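You operate a simulated robot arm through the tools that you are given. There is no shell and no other tool. Be economical: measure what you need, move in short steps, check, and stop when the job is done.

You are at the controls of a simulated robot arm. One attempt, no reset.

Task
Set the air meter to the figure on the green test gas can.
Fine: green plug in the check port, can valve well open, turn the span knob till the display fits; valve shut before the plug goes back.

The check looks at the end state, three seconds after you hand in, the way a careful person would. Anything else that was tipped, shoved, dropped, spilled or broken makes it a failure.

Robot
A 6-joint arm with a two-finger parallel gripper, fixed in place. Base frame: the origin is at the foot of the arm, x ahead of it, y to its left, z up. Units: mm, rad, N and s.
Its first joint turns from -2.897 to 2.897 rad. Payload 3.91 kg.
The TCP is the grasp point between the finger pads, 30 mm short of the fingertips. In the tool frame z runs along the fingers and y along their closing line. The gripper opens to 110 mm. The fingers are 20 mm wide and 10 mm thick; the gripper's body (48 by 112 mm) begins 55 mm behind the TCP.
Orientation is that of the tool frame in the base frame, as [roll, pitch, yaw] about the fixed x, y, z axes, in that order (R = Rz(yaw) Ry(pitch) Rx(roll)). With the fingers straight down and closing along the base's y, the tool's x points along the base's -x, its y along +y and its z along -z.

Tools
- The arm moves only by the tool send_rows. Its argument "rows" is a list of rows, each an object of numbers (a shift or turn left out is 0, a gripper value left out holds the last): "x", "y", "z": the shift along the tool's x, y, z in mm; "rx", "ry", "rz": the turn, a rotation vector about the tool's x, y, z in rad; "grip": the gripper command, from -1 (shut) to 1 (fully open), values between in proportion. In form: [{"x": .., "y": .., "z": .., "rx": .., "ry": .., "rz": .., "grip": ..}, ...]. A call has 1 to 12 rows; each row shifts and turns the commanded pose from where the row before left it, along the tool's axes as they then stand. A row lasts 0.2 s, in which the tool goes at most 50 mm and 0.15 rad; a call with a longer step from one row to the next is refused whole, and so is a gripper value outside its range. A pose out of reach is approached as far as the arm can. The call stops where the force on the tool passes 50 N (or 10 N more than at its start, if that is more) or the arm is blocked; 0.2 s more then pass. The fingers move at their own pace (about 45 mm/s each) and stop on an object; they squeeze with about 39 N. The grip force told is the motor's: it shows also when the fingers shut on nothing. Time passes only in rows, and 0.2 s behind the last, so rows that do not move let the fingers close. The reply holds the time, the measured pose of the TCP, the force on the tool along the base axes, the opening and the grip force, in the units named above and with some noise, and new pictures: "show" is both (left out), scene, wrist or none.
- Cameras (640 x 400 px; columns grow to the right, rows downward): "scene" is fixed at [50.7, -498.3, 1638.2]; the picture's right is [0.49, -0.87, 0.00], its down [-0.85, -0.48, -0.23] and it looks along [0.20, 0.11, -0.97] (base axes); focal length 214 px, centre (320, 200). "wrist" rides on the gripper at [-36, 0, -57] in the tool frame; the picture's right is [0.00, -1.00, 0.00], its down [0.97, 0.00, -0.24] and it looks along [0.24, 0.00, 0.97] (tool axes); focal length 218 px, centre (320, 200). There is no depth. A picture from a camera that has moved, and an enlarged one, comes with that camera's place and axes in the base frame and with its lens.
- lift_body(by): slides the trunk up (or, below 0, down) by that many mm; the arm rides with it, the base frame stays. It gives what a move gives, with no picture.
- inspect(camera, box): a new picture of the part [left, top, right, bottom] of that camera's present view, enlarged. No time passes.
- close_job(): hands the job in; it is judged then, once.

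Work in short steps. Places have to be worked out from the pictures, the camera data and where the tool is seen: move nearer, look again, correct. Check each grasp and each placing, and mend what went wrong. You have 120 turns and 150 pictures in all, those below and enlarged ones among them. Open the gripper and draw the arm clear of the work before you hand the job in, unless the task says otherwise; then end with one line.

The tools are called after "Request:" as name(argument=value, ...) on one line, values as JSON. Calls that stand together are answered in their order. send_rows: Moves the arm, as the interface text tells. Its arguments: {"type":"object","properties":{"rows":{"type":"array","items":{"type":"object","properties":{"x":{"type":"number"},"y":{"type":"number"},"z":{"type":"number"},"rx":{"type":"number"},"ry":{"type":"number"},"rz":{"type":"number"},"grip":{"type":"number"}}}},"show":{"type":"string","enum":["both","scene","wrist","none"]}},"required":["rows"]} The other tools are called the same way: lift_body (by) slides the trunk up or down; inspect (camera, box) takes an enlarged picture of a part of a camera's view; close_job () hands the job in.

At the start:

```text
t: 0.0
eef_pos: [199.0, -258.9, 1326.2]
ee_rot: [-3.141, 0.001, 3.141]
contact_force: [-0.6, -0.3, 0.5]
grip_width: 109.8
gripper_force: 0.0
trunk travel left (down, up): [-525.0, 65.0]
```

scene: 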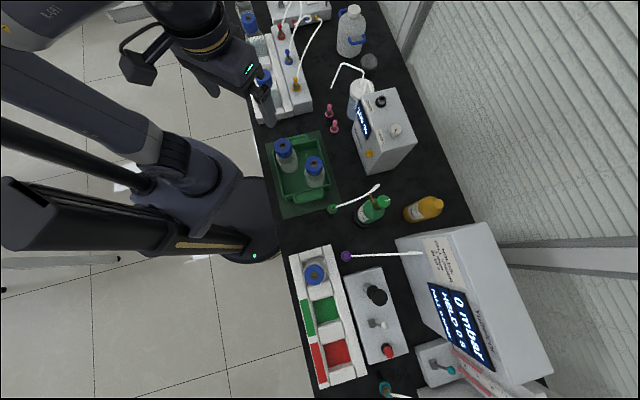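
wrist: 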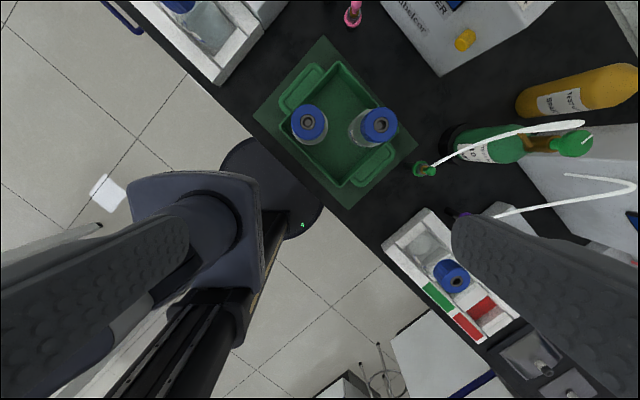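

The scene shows a green can with a plug on a hose, and a white meter with a display and a yellow part. I'll enlarge these first.

Request:
inspect(camera="scene", box=[310, 60, 450, 240])

Request:
inspect(camera="wrist", box=[380, 0, 640, 220])

Request:
inspect(camera="scene", box=[240, 0, 420, 130])

```text
2.22 times, centred on (380, 150) of scene
camera zoom: at [50.7, -498.3, 1638.2], right [0.49, -0.87, 0.0], down [-0.85, -0.48, -0.23], along [0.2, 0.11, -0.97], focal length 477 px, centre (187, 311)
```

zoom: 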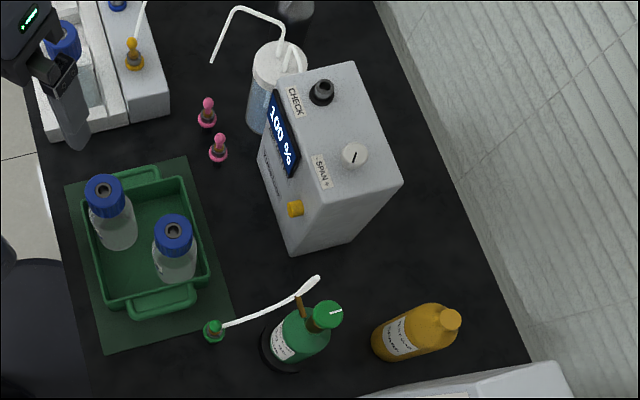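

```text
1.82 times, centred on (510, 110) of wrist
camera zoom: at [233.5, -258.5, 1383.6], right [0.0, -1.0, 0.0], down [-0.97, 0.0, 0.24], along [-0.24, 0.0, -0.97], focal length 397 px, centre (-26, 364)
```

zoom: 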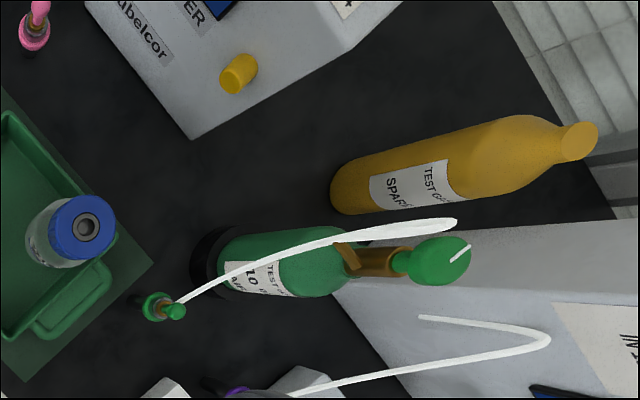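

```text
3.08 times, centred on (330, 65) of scene
camera zoom: at [50.7, -498.3, 1638.2], right [0.49, -0.87, 0.0], down [-0.85, -0.48, -0.23], along [0.2, 0.11, -0.97], focal length 660 px, centre (289, 615)
```

zoom: 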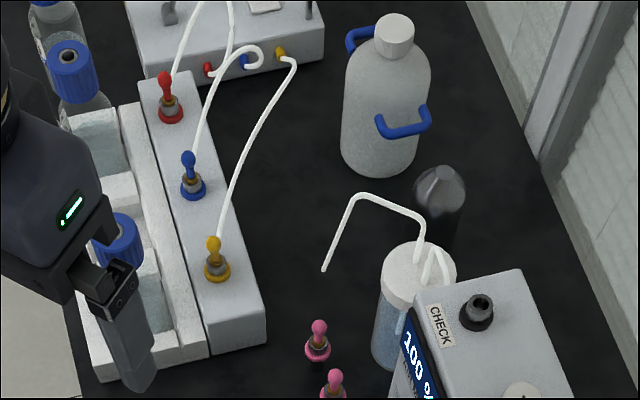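

The meter is at 100 % with the CHECK port and SPAN knob on top. I'll zoom in on the green can's label.

Request:
inspect(camera="wrist", box=[450, 125, 530, 175])

Request:
inspect(camera="scene", box=[340, 180, 400, 230])

Request:
inspect(camera="scene", box=[350, 80, 430, 140])

```text
8.00 times, centred on (490, 150) of wrist
camera zoom: at [233.5, -258.5, 1383.6], right [0.0, -1.0, 0.0], down [-0.97, 0.0, 0.24], along [-0.24, 0.0, -0.97], focal length 1746 px, centre (-1040, 600)
```

zoom: 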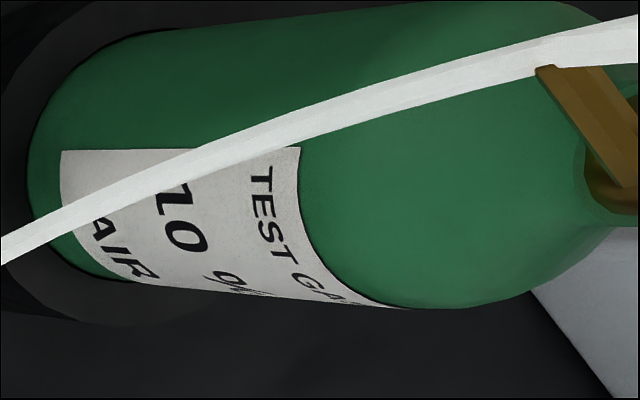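

```text
8.00 times, centred on (370, 205) of scene
camera zoom: at [50.7, -498.3, 1638.2], right [0.49, -0.87, 0.0], down [-0.85, -0.48, -0.23], along [0.2, 0.11, -0.97], focal length 1716 px, centre (-80, 160)
```

zoom: 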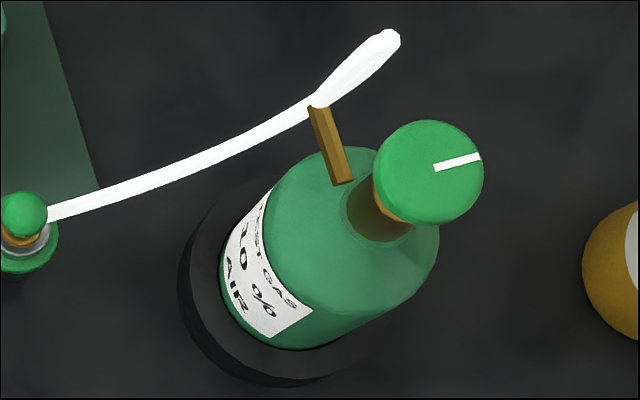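

```text
6.67 times, centred on (390, 110) of scene
camera zoom: at [50.7, -498.3, 1638.2], right [0.49, -0.87, 0.0], down [-0.85, -0.48, -0.23], along [0.2, 0.11, -0.97], focal length 1430 px, centre (-147, 800)
```

zoom: 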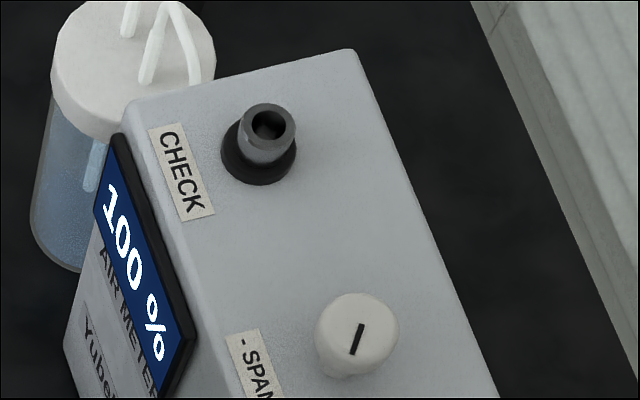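

The label seems to read "10 %", but the hose covers part of the first digit. I'll move the wrist camera toward the label, tilted to face it.

Request:
send_rows(rows=[{"x": 22, "y": -20, "z": 36}, {"x": 22, "y": -20, "z": 36}, {"x": 22, "y": -20, "z": 36}, {"x": 22, "y": -20, "z": 36}, {"rx": 0.15}, {"rx": 0.15}, {"rx": 0.15}, {"rx": 0.15}], show="wrist")

```text
t: 1.8
eef_pos: [110.8, -336.7, 1183.1]
ee_rot: [-2.541, -0.002, -3.14]
contact_force: [-0.2, -0.1, -0.1]
grip_width: 110.0
gripper_force: 0.1
trunk travel left (down, up): [-525.0, 65.0]
camera wrist: at [145.8, -306.1, 1229.7], right [0.0, -0.82, 0.57], down [-0.97, 0.13, 0.2], along [-0.24, -0.55, -0.8], focal length 218 px, centre (320, 200)
```

wrist: 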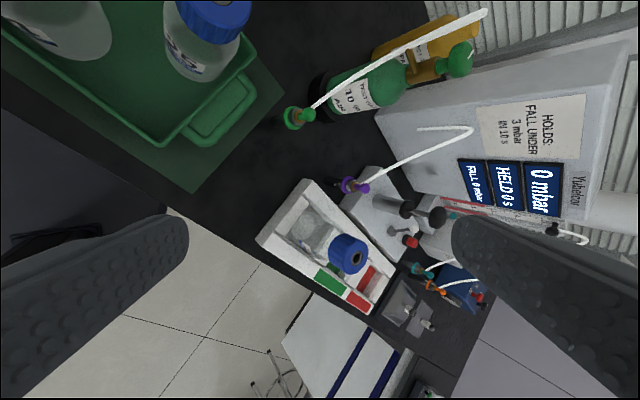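

Zoom in on the label and the plug/valve from here.

Request:
inspect(camera="wrist", box=[325, 70, 385, 120])

Request:
inspect(camera="wrist", box=[270, 0, 490, 140])

```text
8.00 times, centred on (355, 95) of wrist
camera zoom: at [145.8, -306.1, 1229.7], right [0.0, -0.82, 0.57], down [-0.97, 0.13, 0.2], along [-0.24, -0.55, -0.8], focal length 1746 px, centre (40, 1040)
```

zoom: 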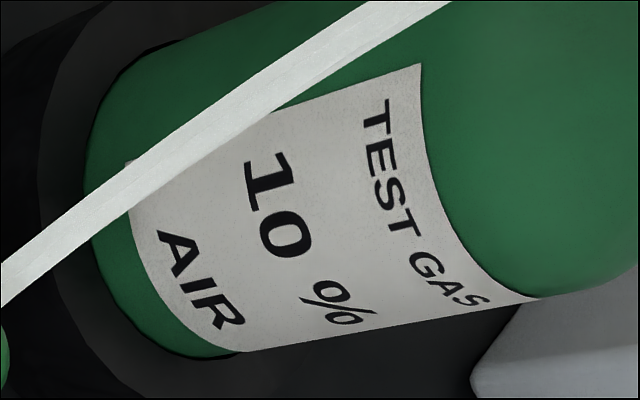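

```text
2.86 times, centred on (380, 70) of wrist
camera zoom: at [145.8, -306.1, 1229.7], right [0.0, -0.82, 0.57], down [-0.97, 0.13, 0.2], along [-0.24, -0.55, -0.8], focal length 624 px, centre (149, 571)
```

zoom: 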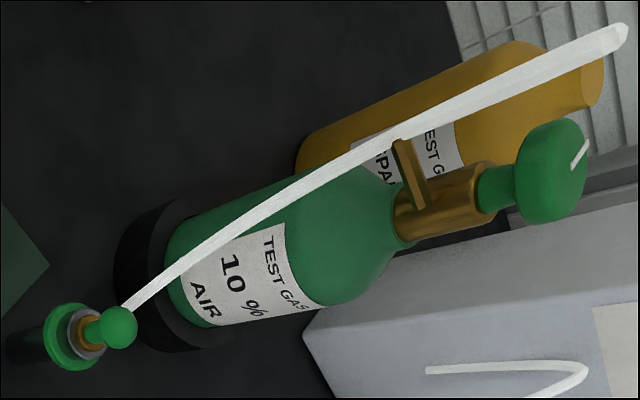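

The target is 10 % AIR. The green plug sits upright in a parking holder near (188, -468), and the valve knob is near (236, -580, 1104). I'll level the tool and turn it so the fingers close across the hose direction.

Request:
send_rows(rows=[{"rx": -0.15}, {"rx": -0.15}, {"rx": -0.15}, {"rx": -0.15}, {"x": -26, "y": -30, "z": 15, "rz": -0.15}, {"rz": -0.15}, {"rz": -0.15}, {"rz": -0.15}, {"rz": -0.15}, {"rz": -0.15}, {"rz": -0.15}, {"rz": -0.15}], show="none")

Request:
send_rows(rows=[{"rz": -0.15}, {"rz": -0.15}, {"rz": -0.071}, {"x": 30, "y": -25, "z": 15}, {"x": 15, "y": -25, "z": 15}])

```text
t: 4.4
eef_pos: [136.5, -368.0, 1167.9]
ee_rot: [-3.141, 0.001, -1.939]
contact_force: [-0.1, -0.1, -0.1]
grip_width: 110.0
gripper_force: 0.1
trunk travel left (down, up): [-525.0, 65.0]
```

```text
t: 5.6
eef_pos: [185.7, -412.9, 1137.6]
ee_rot: [3.141, 0.0, -1.568]
contact_force: [-0.2, 0.5, -1.0]
grip_width: 110.1
gripper_force: 0.1
trunk travel left (down, up): [-525.0, 65.0]
camera wrist: at [185.3, -378.6, 1193.6], right [1.0, 0.0, 0.0], down [0.0, -0.97, 0.24], along [0.0, -0.24, -0.97], focal length 218 px, centre (320, 200)
```

scene: 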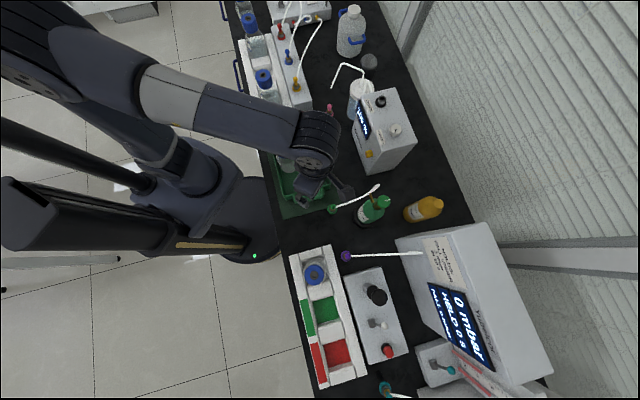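
wrist: 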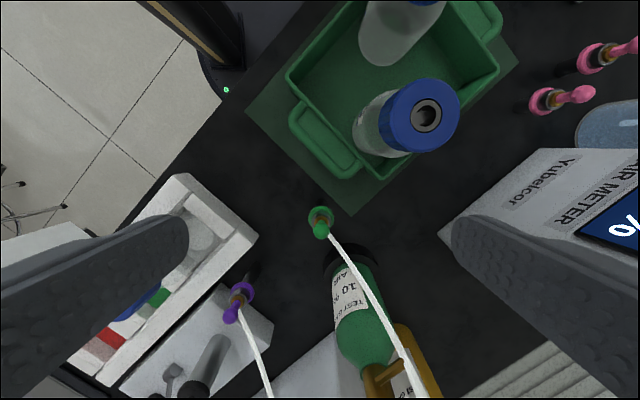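

Plug head triangulates to about (187, -452, 977). I'll inspect it up close.

Request:
inspect(camera="wrist", box=[280, 190, 360, 240])

Request:
inspect(camera="scene", box=[320, 175, 400, 225])

```text
8.00 times, centred on (320, 215) of wrist
camera zoom: at [185.3, -378.6, 1193.6], right [1.0, 0.0, 0.0], down [0.0, -0.97, 0.24], along [0.0, -0.24, -0.97], focal length 1746 px, centre (320, 80)
```

zoom: 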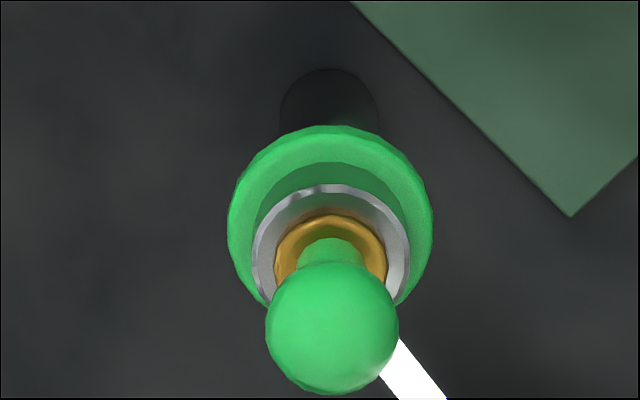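

```text
8.00 times, centred on (360, 200) of scene
camera zoom: at [50.7, -498.3, 1638.2], right [0.49, -0.87, 0.0], down [-0.85, -0.48, -0.23], along [0.2, 0.11, -0.97], focal length 1716 px, centre (0, 200)
```

zoom: 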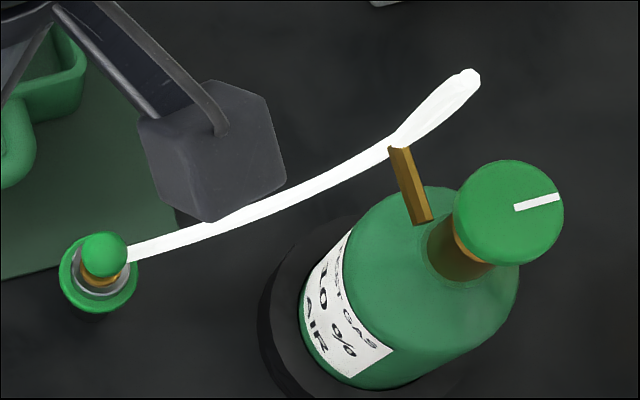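

The estimates for the plug head converge around (187, -470, 965). I'll go above it at z≈1050 and look again.

Request:
send_rows(rows=[{"x": 28, "y": -1, "z": 29}, {"x": 28, "z": 29}, {"z": 25}, {}])

```text
t: 6.6
eef_pos: [186.4, -469.4, 1054.7]
ee_rot: [3.14, 0.0, -1.572]
contact_force: [-0.7, 0.2, 0.1]
grip_width: 109.7
gripper_force: 0.0
trunk travel left (down, up): [-525.0, 65.0]
camera wrist: at [186.3, -434.1, 1111.6], right [1.0, 0.0, 0.0], down [0.0, -0.97, 0.24], along [0.0, -0.24, -0.97], focal length 218 px, centre (320, 200)
```

scene: 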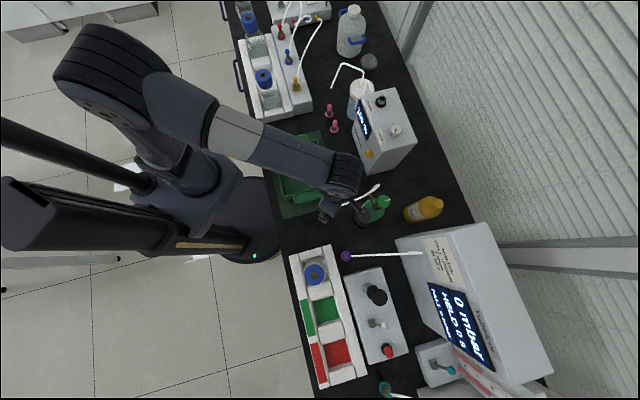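
wrist: 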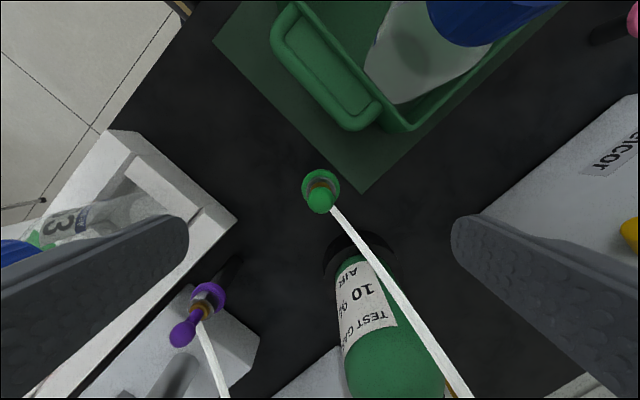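

Ball head at about (186, -469, 969), consistent now. I'll descend so the pads straddle it, staying above the holder ring, then check.

Request:
send_rows(rows=[{"z": 35}, {"z": 30}, {"z": 8}, {}], show="wrist")

```text
t: 7.6
eef_pos: [188.1, -469.9, 981.1]
ee_rot: [-3.14, -0.001, -1.572]
contact_force: [-0.7, -0.3, -0.4]
grip_width: 110.2
gripper_force: 0.0
trunk travel left (down, up): [-525.0, 65.0]
camera wrist: at [186.3, -433.7, 1038.0], right [1.0, 0.0, 0.0], down [0.0, -0.97, 0.24], along [0.0, -0.24, -0.97], focal length 218 px, centre (320, 200)
```

wrist: 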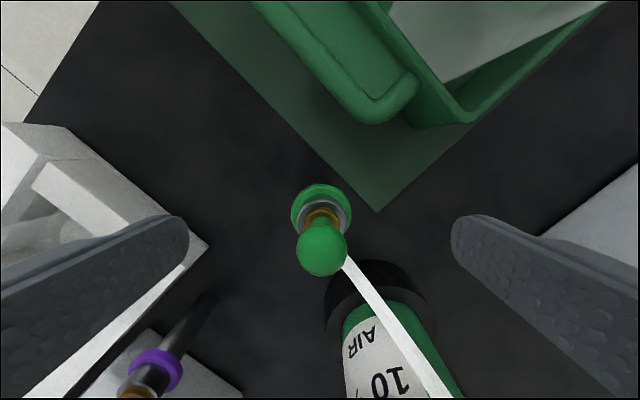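

Ball is centred, about 15 mm beyond the TCP. I'll go down 6 mm more and close.

Request:
send_rows(rows=[{"z": 6}, {"grip": -1}, {}, {}, {}, {}, {}, {}], show="wrist")

```text
t: 9.4
eef_pos: [186.2, -469.6, 975.2]
ee_rot: [3.14, 0.0, -1.569]
contact_force: [0.7, 0.1, 1.1]
grip_width: 16.9
gripper_force: 39.4
trunk travel left (down, up): [-525.0, 65.0]
camera wrist: at [186.2, -433.7, 1032.1], right [1.0, 0.0, 0.0], down [0.0, -0.97, 0.24], along [0.0, -0.24, -0.97], focal length 218 px, centre (320, 200)
```

wrist: 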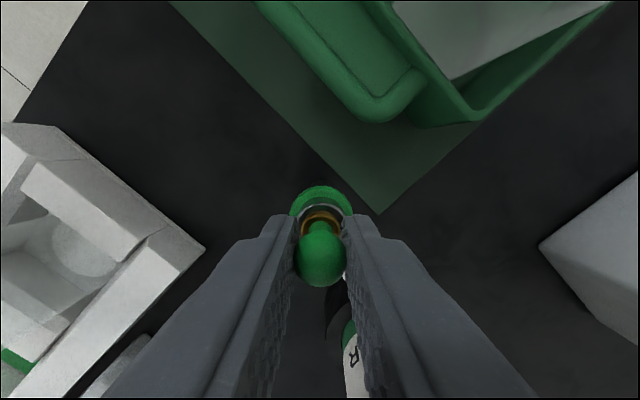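

The plug is gripped, with width 16.9; the parked grasp pose is (186.2, -469.6, 975). Lift it straight up.

Request:
send_rows(rows=[{"z": -10}, {"z": -15}, {"z": -25}, {"z": -30}, {}])

```text
t: 10.6
eef_pos: [188.2, -468.8, 1055.0]
ee_rot: [-3.14, 0.0, -1.571]
contact_force: [0.7, 0.9, 0.7]
grip_width: 17.1
gripper_force: 39.0
trunk travel left (down, up): [-525.0, 65.0]
camera wrist: at [186.8, -433.8, 1112.2], right [1.0, 0.0, 0.0], down [0.0, -0.97, 0.24], along [0.0, -0.24, -0.97], focal length 218 px, centre (320, 200)
```

scene: 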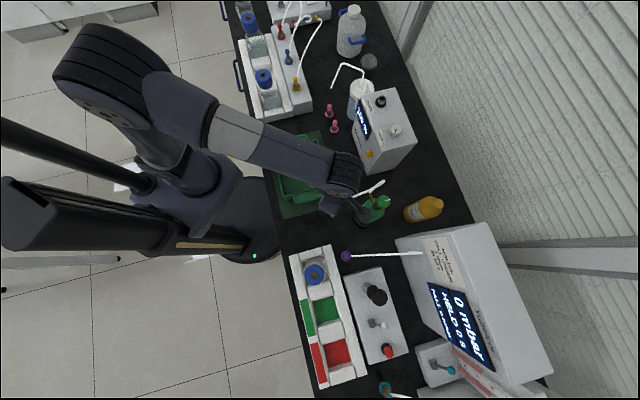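
wrist: 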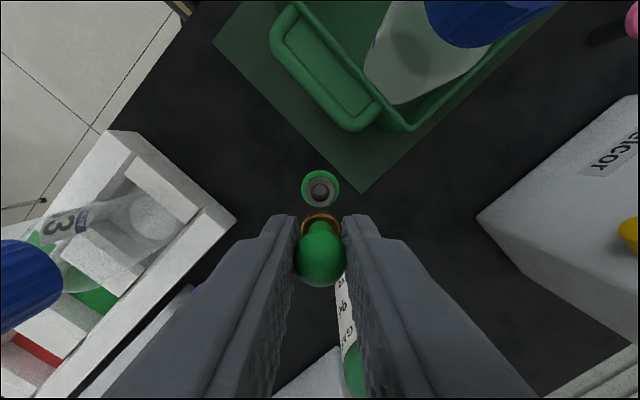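

Plug is out cleanly, leaving the park socket visible. Raise to about 1200 and move toward the meter to see the top from the wrist.

Request:
send_rows(rows=[{"z": -48}, {"z": -48}, {"z": -48}, {"y": -45}, {"y": -45}, {"y": -45}, {"y": -45}, {}])

```text
t: 12.4
eef_pos: [367.1, -467.8, 1200.6]
ee_rot: [3.141, -0.001, -1.573]
contact_force: [0.3, 0.2, -1.2]
grip_width: 17.1
gripper_force: 39.1
trunk travel left (down, up): [-525.0, 65.0]
camera wrist: at [366.6, -432.7, 1256.8], right [1.0, 0.0, 0.0], down [0.0, -0.97, 0.24], along [0.0, -0.24, -0.97], focal length 218 px, centre (320, 200)
```

scene: 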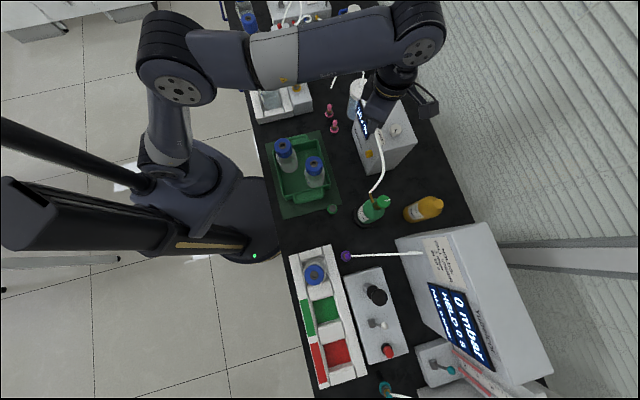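
wrist: 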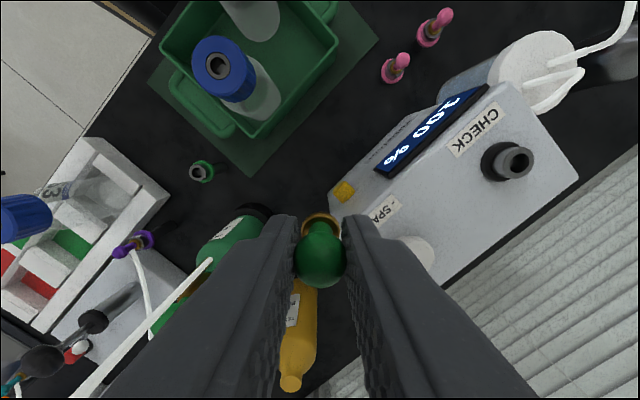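

The port is near (522, -443, ~1082). Move closer above it at the same height and re-measure.

Request:
send_rows(rows=[{"y": -45, "x": -8}, {"y": -45, "x": -8}, {"y": -45, "x": -8}, {"y": -18}, {}])

```text
t: 13.6
eef_pos: [510.3, -434.3, 1192.0]
ee_rot: [-3.139, -0.003, -1.571]
contact_force: [-0.1, 1.0, -0.7]
grip_width: 17.0
gripper_force: 39.4
out of reach, approached as far as the arm can: row 3, 4
trunk travel left (down, up): [-525.0, 65.0]
camera wrist: at [509.1, -399.1, 1249.4], right [1.0, 0.0, 0.0], down [0.0, -0.97, 0.24], along [0.0, -0.24, -0.97], focal length 218 px, centre (320, 200)
```

scene: 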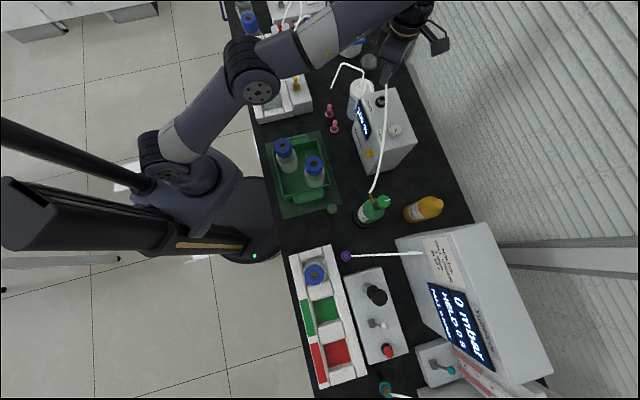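
wrist: 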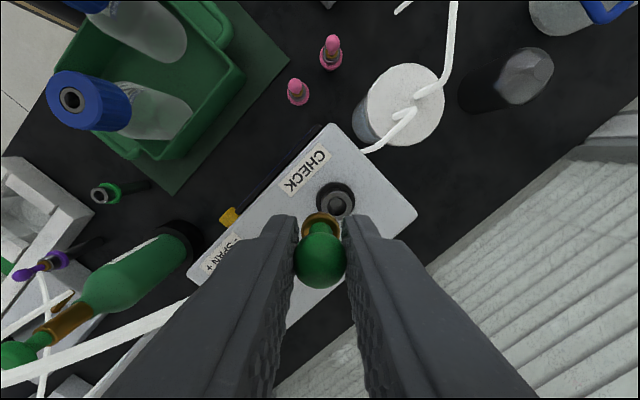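

The arm is at its reach limit at this height. I'll zoom in to measure the port and then try a lower height, where reach is greater.

Request:
inspect(camera="wrist", box=[290, 165, 370, 215])

Request:
send_rows(rows=[{"z": 10}, {"z": 5}, {}], show="wrist")

```text
8.00 times, centred on (330, 190) of wrist
camera zoom: at [509.1, -399.1, 1249.4], right [1.0, 0.0, 0.0], down [0.0, -0.97, 0.24], along [0.0, -0.24, -0.97], focal length 1746 px, centre (240, 280)
```

zoom: 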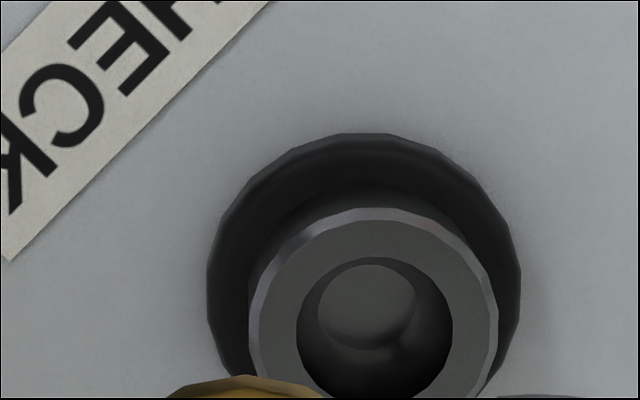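

```text
t: 14.4
eef_pos: [509.4, -435.2, 1178.1]
ee_rot: [-3.141, 0.0, -1.571]
contact_force: [0.6, -0.3, -1.1]
grip_width: 17.2
gripper_force: 38.9
trunk travel left (down, up): [-525.0, 65.0]
camera wrist: at [509.4, -399.3, 1234.2], right [1.0, 0.0, 0.0], down [0.0, -0.97, 0.24], along [0.0, -0.24, -0.97], focal length 218 px, centre (320, 200)
```

wrist: 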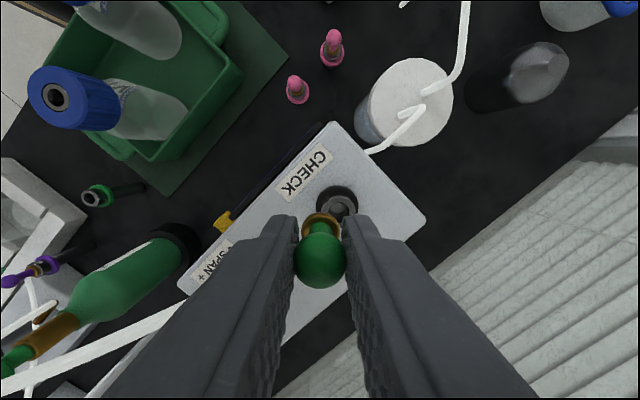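

Port mouth works out at about (522, -446, 1082). I'll try moving over it at this height.

Request:
send_rows(rows=[{"x": 5, "y": -6}, {"x": 6, "y": -7}, {}], show="wrist")

```text
t: 15.2
eef_pos: [516.6, -439.5, 1178.2]
ee_rot: [-3.139, 0.0, -1.571]
contact_force: [0.8, 0.5, -0.1]
grip_width: 17.0
gripper_force: 38.9
out of reach, approached as far as the arm can: row 2
trunk travel left (down, up): [-525.0, 65.0]
camera wrist: at [514.6, -403.6, 1234.2], right [1.0, 0.0, 0.0], down [0.0, -0.97, 0.24], along [0.0, -0.24, -0.97], focal length 218 px, centre (320, 200)
```

wrist: 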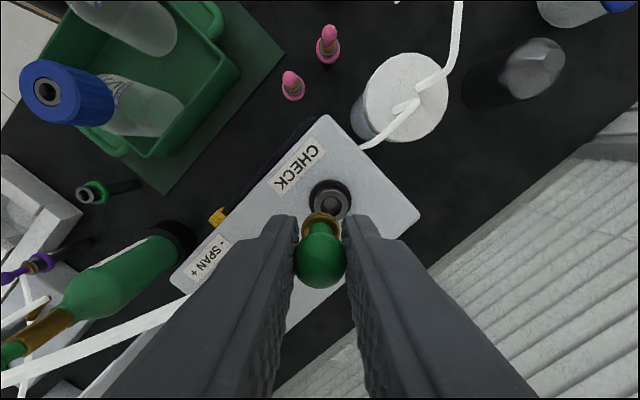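

Reach grows as the wrist gets lower relative to the shoulder, so raising the trunk helps. Raise it 60 mm and then come down.

Request:
lift_body(by=60)

Request:
send_rows(rows=[{"z": 30}, {"z": 30}, {"x": 6, "y": -5.5}, {}], show="wrist")

```text
t: 16.2
eef_pos: [515.1, -439.5, 1236.6]
ee_rot: [-3.14, -0.002, -1.572]
contact_force: [0.8, -0.1, -0.1]
grip_width: 16.9
gripper_force: 38.8
trunk travel left (down, up): [-585.0, 5.0]
```

```text
t: 17.2
eef_pos: [520.6, -446.1, 1176.8]
ee_rot: [-3.141, -0.002, -1.571]
contact_force: [0.7, -0.3, -0.3]
grip_width: 17.1
gripper_force: 39.3
trunk travel left (down, up): [-585.0, 5.0]
camera wrist: at [520.2, -410.4, 1233.9], right [1.0, 0.0, 0.0], down [0.0, -0.97, 0.24], along [0.0, -0.24, -0.97], focal length 218 px, centre (320, 200)
```

wrist: 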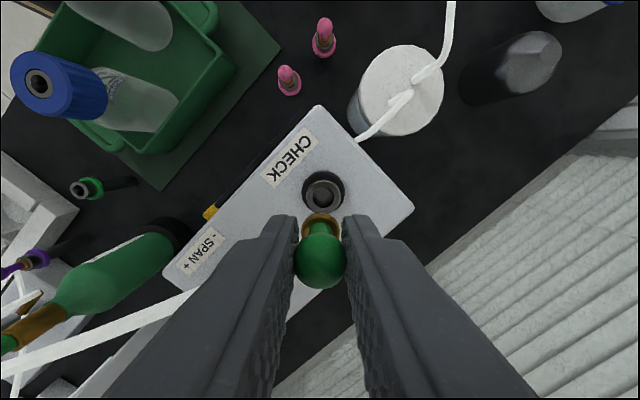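

Request:
inspect(camera="wrist", box=[280, 165, 360, 215])

Request:
inspect(camera="scene", box=[340, 60, 420, 110])

```text
8.00 times, centred on (320, 190) of wrist
camera zoom: at [520.2, -410.4, 1233.9], right [1.0, 0.0, 0.0], down [0.0, -0.97, 0.24], along [0.0, -0.24, -0.97], focal length 1746 px, centre (320, 280)
```

zoom: 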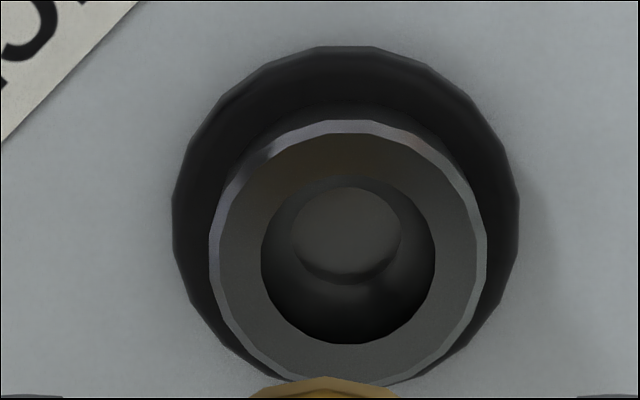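

```text
8.00 times, centred on (380, 85) of scene
camera zoom: at [50.7, -498.3, 1638.2], right [0.49, -0.87, 0.0], down [-0.85, -0.48, -0.23], along [0.2, 0.11, -0.97], focal length 1716 px, centre (-160, 1120)
```

zoom: 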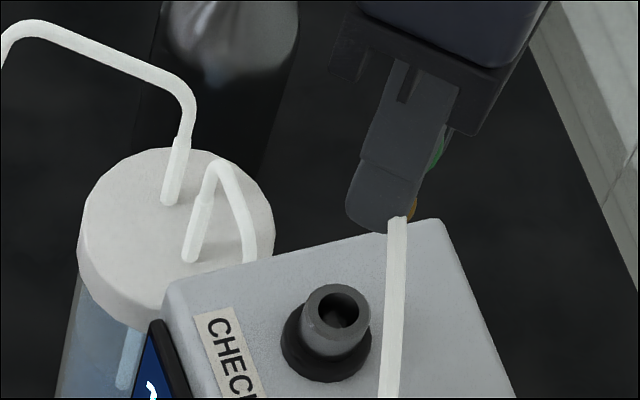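

Port mouth ≈ (522.6, -445, 1081–1090). Shift 2 mm in x and come down 18 mm to check the alignment.

Request:
send_rows(rows=[{"y": -2.2, "x": -1, "z": 8}, {"z": 10}, {}], show="wrist")

Request:
inspect(camera="wrist", box=[280, 160, 360, 290])

Request:
inspect(camera="scene", box=[340, 60, 420, 110])

```text
t: 18.0
eef_pos: [523.3, -444.0, 1159.8]
ee_rot: [-3.138, -0.002, -1.572]
contact_force: [-0.1, 0.3, -0.7]
grip_width: 17.2
gripper_force: 38.6
trunk travel left (down, up): [-585.0, 5.0]
camera wrist: at [522.5, -409.3, 1216.2], right [1.0, 0.0, 0.0], down [0.0, -0.97, 0.24], along [0.0, -0.24, -0.97], focal length 218 px, centre (320, 200)
```

wrist: 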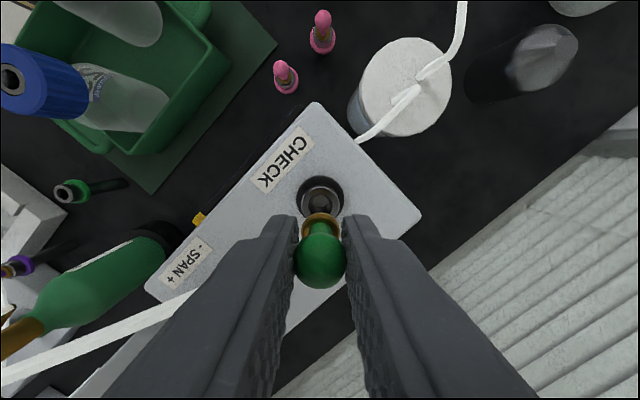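

```text
3.08 times, centred on (320, 225) of wrist
camera zoom: at [522.5, -409.3, 1216.2], right [1.0, 0.0, 0.0], down [0.0, -0.97, 0.24], along [0.0, -0.24, -0.97], focal length 672 px, centre (320, 123)
```

zoom: 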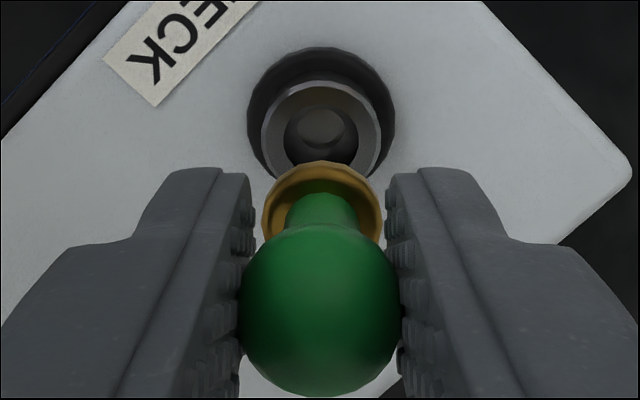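

```text
8.00 times, centred on (380, 85) of scene
camera zoom: at [50.7, -498.3, 1638.2], right [0.49, -0.87, 0.0], down [-0.85, -0.48, -0.23], along [0.2, 0.11, -0.97], focal length 1716 px, centre (-160, 1120)
```

zoom: 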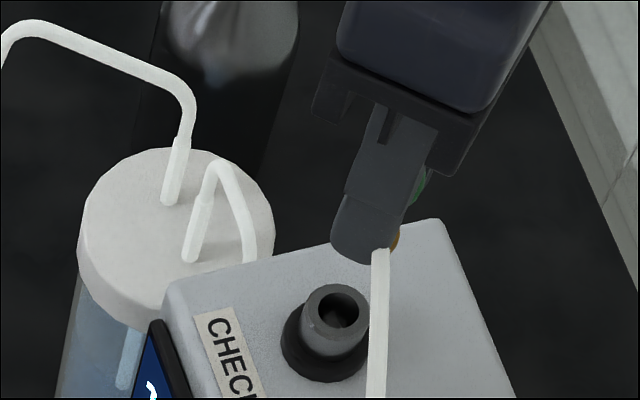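

Plug axis and port line up in both x and y (port mouth ~z 1075). Descend slowly, watching the force.

Request:
send_rows(rows=[{"z": 5}, {"z": 5}, {"z": 5}, {"z": 3}, {}], show="none")

Request:
inspect(camera="wrist", box=[280, 160, 360, 290])

Request:
inspect(camera="scene", box=[340, 60, 420, 110])

```text
t: 19.2
eef_pos: [523.6, -442.9, 1141.6]
ee_rot: [-3.14, -0.001, -1.571]
contact_force: [0.6, -0.4, -0.7]
grip_width: 17.0
gripper_force: 39.0
trunk travel left (down, up): [-585.0, 5.0]
```

```text
3.08 times, centred on (320, 225) of wrist
camera zoom: at [522.7, -409.1, 1198.4], right [1.0, 0.0, 0.0], down [0.0, -0.97, 0.24], along [0.0, -0.24, -0.97], focal length 672 px, centre (320, 123)
```

zoom: 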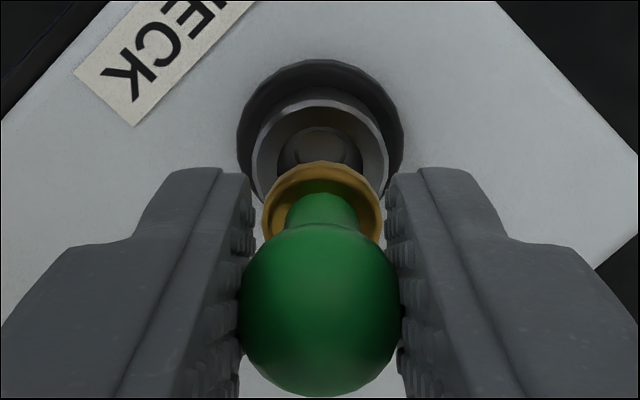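

```text
8.00 times, centred on (380, 85) of scene
camera zoom: at [50.7, -498.3, 1638.2], right [0.49, -0.87, 0.0], down [-0.85, -0.48, -0.23], along [0.2, 0.11, -0.97], focal length 1716 px, centre (-160, 1120)
```

zoom: 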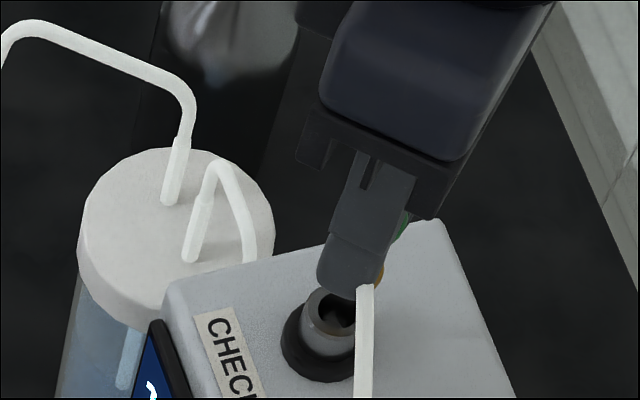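

Still aligned and no contact yet. Continue down in small steps.

Request:
send_rows(rows=[{"z": 4}, {"z": 4}, {"z": 4}, {"z": 4}, {}], show="none")

Request:
inspect(camera="wrist", box=[280, 160, 360, 290])

Request:
inspect(camera="scene", box=[340, 60, 420, 130])

```text
t: 20.4
eef_pos: [522.6, -444.6, 1125.3]
ee_rot: [-3.139, -0.003, -1.569]
contact_force: [0.3, 0.6, -0.9]
grip_width: 16.7
gripper_force: 38.6
trunk travel left (down, up): [-585.0, 5.0]
```

```text
3.08 times, centred on (320, 225) of wrist
camera zoom: at [522.4, -409.1, 1182.0], right [1.0, 0.0, 0.0], down [0.0, -0.97, 0.24], along [0.0, -0.24, -0.97], focal length 672 px, centre (320, 123)
```

zoom: 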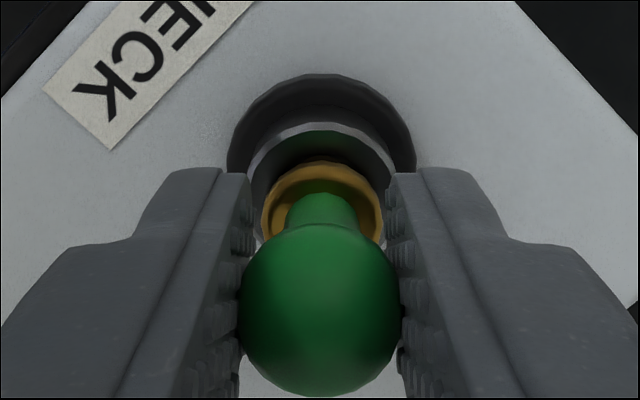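

```text
5.71 times, centred on (380, 95) of scene
camera zoom: at [50.7, -498.3, 1638.2], right [0.49, -0.87, 0.0], down [-0.85, -0.48, -0.23], along [0.2, 0.11, -0.97], focal length 1226 px, centre (-23, 800)
```

zoom: 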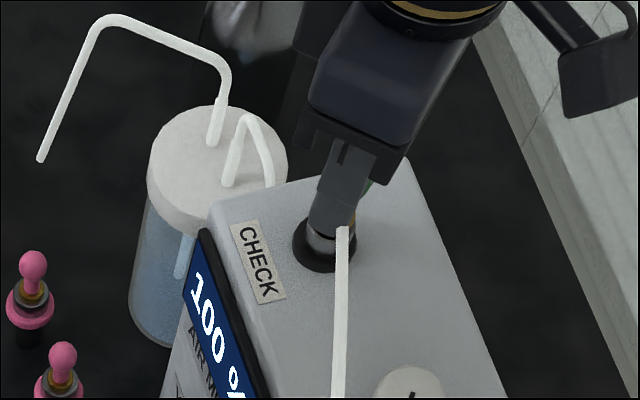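

A few more mm appear to remain before seating, compared with how it looked when parked. Continue.

Request:
send_rows(rows=[{"z": 3}, {"z": 3}, {"z": 2}, {}], show="none")

Request:
inspect(camera="wrist", box=[280, 160, 360, 290])

```text
t: 21.4
eef_pos: [522.2, -443.3, 1121.5]
ee_rot: [-3.135, -0.007, -1.57]
contact_force: [4.7, -4.5, 23.6]
grip_width: 17.0
gripper_force: 38.7
trunk travel left (down, up): [-585.0, 5.0]
```

```text
3.08 times, centred on (320, 225) of wrist
camera zoom: at [522.2, -408.6, 1177.6], right [1.0, 0.0, 0.01], down [0.0, -0.97, 0.25], along [0.01, -0.25, -0.97], focal length 672 px, centre (320, 123)
```

zoom: 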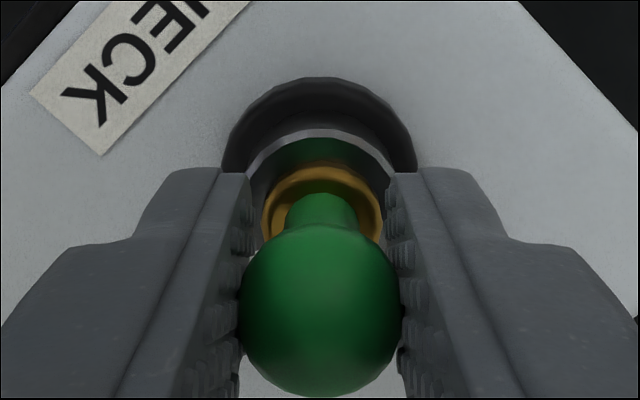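

Contact at TCP z≈1121.5 with a small side force, which is either seating or an edge. I'll ease laterally the way the socket pushes and press a bit more.

Request:
send_rows(rows=[{"x": 0.8, "y": -0.8}, {"z": 1.5}, {}, {}], show="none")

Request:
inspect(camera="wrist", box=[280, 160, 360, 290])

Request:
inspect(camera="scene", box=[350, 70, 410, 120])

```text
t: 22.4
eef_pos: [524.1, -444.7, 1121.7]
ee_rot: [-3.135, -0.008, -1.569]
contact_force: [4.4, -1.3, 36.0]
grip_width: 17.0
gripper_force: 39.0
trunk travel left (down, up): [-585.0, 5.0]
```

```text
3.08 times, centred on (320, 225) of wrist
camera zoom: at [522.3, -408.5, 1177.1], right [1.0, 0.0, 0.01], down [0.0, -0.97, 0.25], along [0.01, -0.25, -0.97], focal length 672 px, centre (320, 123)
```

zoom: 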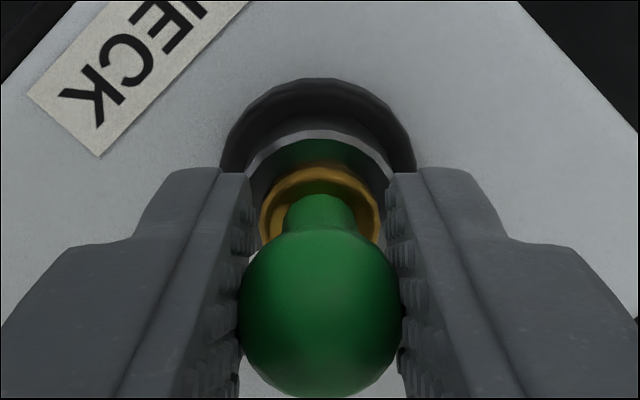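

```text
8.00 times, centred on (380, 95) of scene
camera zoom: at [50.7, -498.3, 1638.2], right [0.49, -0.87, 0.0], down [-0.85, -0.48, -0.23], along [0.2, 0.11, -0.97], focal length 1716 px, centre (-160, 1040)
```

zoom: 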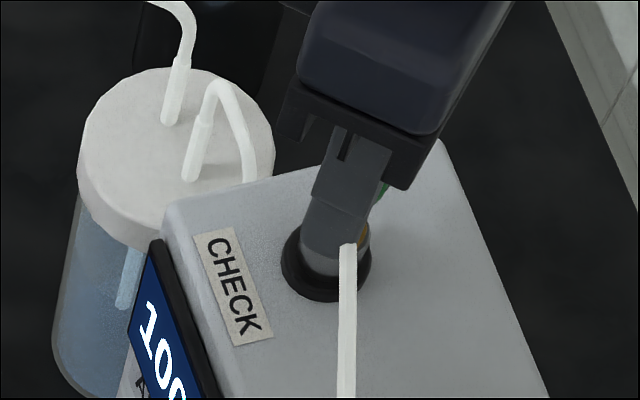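

The plug resists sideways motion, so it is inside the port, and it stops hard vertically, so it is likely seated. I'll relieve the strain and open the gripper gently.

Request:
send_rows(rows=[{"x": -0.6, "y": 0.6, "z": -3}, {}, {"grip": -0.4}, {}, {"grip": -0.2}, {}], show="none")

Request:
inspect(camera="wrist", box=[280, 160, 360, 290])

```text
t: 23.8
eef_pos: [524.0, -445.2, 1118.4]
ee_rot: [-3.141, -0.002, -1.571]
contact_force: [0.8, 0.6, 0.5]
grip_width: 43.8
gripper_force: 0.1
trunk travel left (down, up): [-585.0, 5.0]
```

```text
3.08 times, centred on (320, 225) of wrist
camera zoom: at [522.8, -409.4, 1175.6], right [1.0, 0.0, 0.0], down [0.0, -0.97, 0.24], along [0.0, -0.24, -0.97], focal length 672 px, centre (320, 123)
```

zoom: 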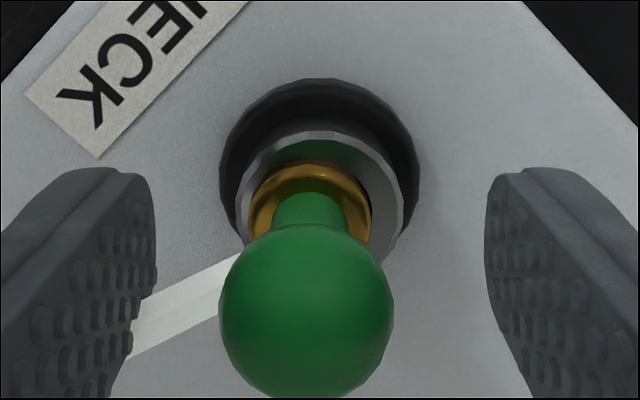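

Released; the plug head looks slightly leaning. I'll back straight up and look at it.

Request:
send_rows(rows=[{"z": -20, "grip": 0}, {"z": -40}, {"z": -20}, {}], show="none")

Request:
inspect(camera="wrist", box=[280, 170, 360, 250])

Request:
inspect(camera="scene", box=[350, 70, 410, 120])

```text
t: 24.8
eef_pos: [523.5, -445.9, 1199.4]
ee_rot: [-3.139, -0.001, -1.572]
contact_force: [-0.6, -0.3, 0.6]
grip_width: 55.1
gripper_force: 0.1
trunk travel left (down, up): [-585.0, 5.0]
```

```text
5.00 times, centred on (320, 210) of wrist
camera zoom: at [522.8, -409.3, 1255.9], right [1.0, 0.0, 0.0], down [0.0, -0.97, 0.24], along [0.0, -0.24, -0.97], focal length 1091 px, centre (320, 150)
```

zoom: 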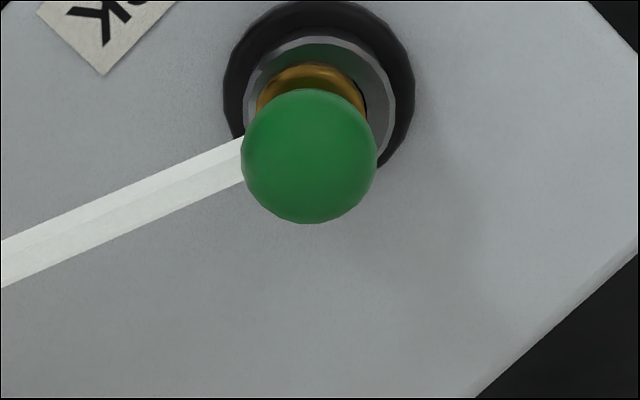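

```text
8.00 times, centred on (380, 95) of scene
camera zoom: at [50.7, -498.3, 1638.2], right [0.49, -0.87, 0.0], down [-0.85, -0.48, -0.23], along [0.2, 0.11, -0.97], focal length 1716 px, centre (-160, 1040)
```

zoom: 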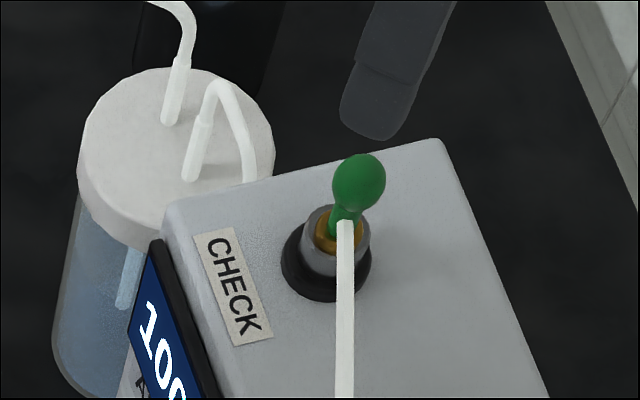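

The plug sits in the port about as it did when parked. Next is the can valve: I'll move above the green can's knob.

Request:
send_rows(rows=[{"y": 40, "z": -10}, {"y": 45, "x": 15, "z": -10}, {"y": 45, "x": 15}, {"y": 45, "x": 15}, {"y": 45, "x": 15}, {"y": 45, "x": 15}, {"y": 15, "x": 20}, {}])

```text
t: 26.6
eef_pos: [243.5, -539.5, 1218.2]
ee_rot: [-3.14, -0.003, -1.571]
contact_force: [-0.9, 0.3, 0.2]
grip_width: 54.8
gripper_force: 0.0
trunk travel left (down, up): [-585.0, 5.0]
camera wrist: at [242.6, -504.3, 1275.3], right [1.0, 0.0, 0.0], down [0.0, -0.97, 0.24], along [0.0, -0.24, -0.97], focal length 218 px, centre (320, 200)
```

scene: 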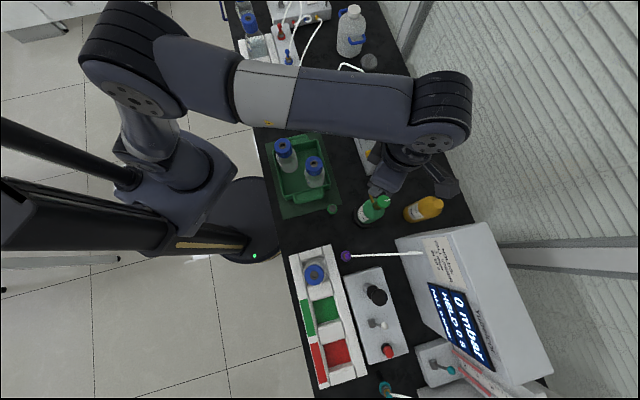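
wrist: 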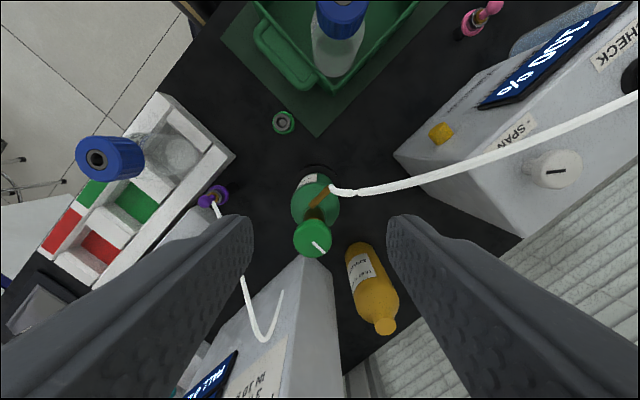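

Knob at (237.5, -580, ~1104), consistent with the earlier estimate. Move above it and refine.

Request:
send_rows(rows=[{"y": 6, "x": 40, "z": 10}, {"z": 25, "grip": 0.2}, {}], show="wrist")

Request:
inspect(camera="wrist", box=[270, 170, 370, 270])

```text
t: 27.4
eef_pos: [237.3, -580.4, 1185.1]
ee_rot: [-3.141, -0.001, -1.572]
contact_force: [0.4, 0.8, 0.0]
grip_width: 66.1
gripper_force: 0.1
trunk travel left (down, up): [-585.0, 5.0]
camera wrist: at [237.1, -544.0, 1241.0], right [1.0, 0.0, 0.0], down [0.0, -0.97, 0.24], along [0.0, -0.24, -0.97], focal length 218 px, centre (320, 200)
```

wrist: 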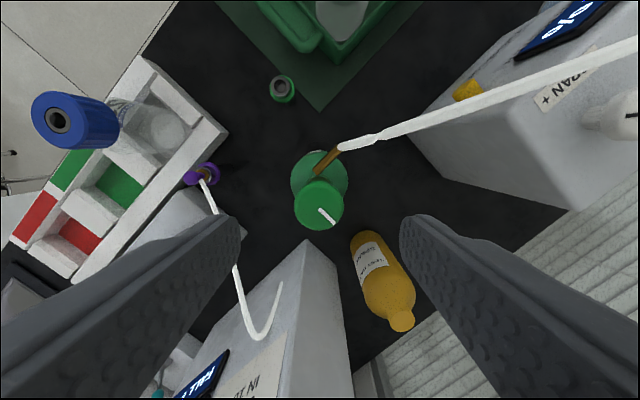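

```text
4.00 times, centred on (320, 220) of wrist
camera zoom: at [237.1, -544.0, 1241.0], right [1.0, 0.0, 0.0], down [0.0, -0.97, 0.24], along [0.0, -0.24, -0.97], focal length 873 px, centre (320, 120)
```

zoom: 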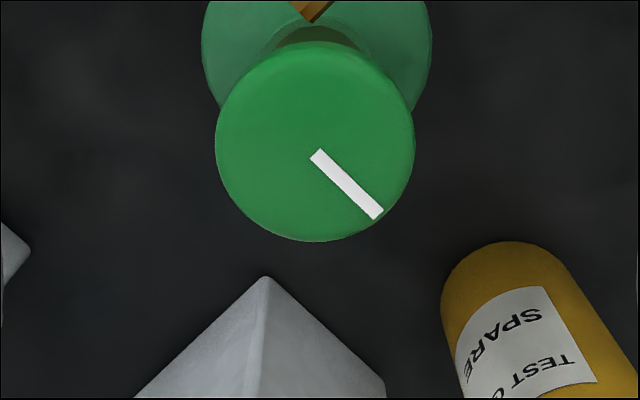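

Knob centre ≈ (236, -583), top z ≈ 1095–1100, diameter ≈ 35 mm. Descend partway and recheck.

Request:
send_rows(rows=[{"y": 1, "x": 2, "z": 25}, {"z": 20}, {}], show="wrist")

```text
t: 28.2
eef_pos: [237.7, -581.0, 1138.9]
ee_rot: [-3.139, -0.002, -1.569]
contact_force: [0.5, 0.9, -0.6]
grip_width: 66.1
gripper_force: 0.1
trunk travel left (down, up): [-585.0, 5.0]
camera wrist: at [236.8, -546.3, 1195.9], right [1.0, 0.0, 0.0], down [0.0, -0.97, 0.24], along [0.0, -0.24, -0.97], focal length 218 px, centre (320, 200)
```

wrist: 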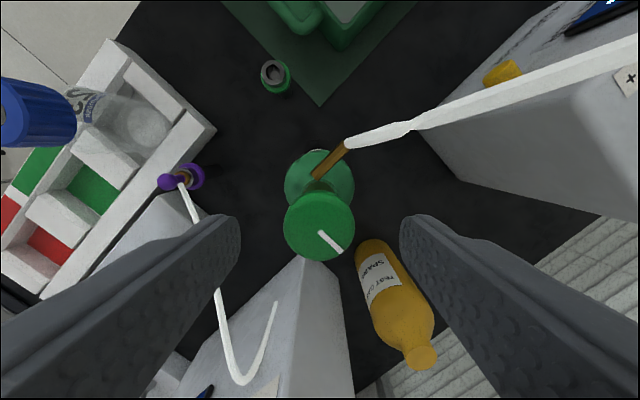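

Knob centre (236.4, -584, top 1096). Lower so the pads cover the knob, then close.

Request:
send_rows(rows=[{"x": 1.5, "z": 20}, {"z": 11}, {}, {"grip": -1}, {}, {}, {}, {}], show="wrist")

```text
t: 30.0
eef_pos: [237.7, -583.9, 1107.2]
ee_rot: [-3.141, -0.001, -1.571]
contact_force: [-3.1, 0.8, -1.3]
grip_width: 33.1
gripper_force: 44.9
trunk travel left (down, up): [-585.0, 5.0]
camera wrist: at [236.4, -548.0, 1164.4], right [1.0, 0.0, 0.0], down [0.0, -0.97, 0.24], along [0.0, -0.24, -0.97], focal length 218 px, centre (320, 200)
```

wrist: 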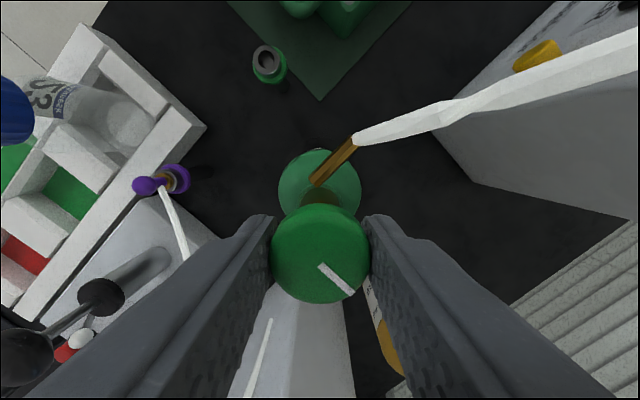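

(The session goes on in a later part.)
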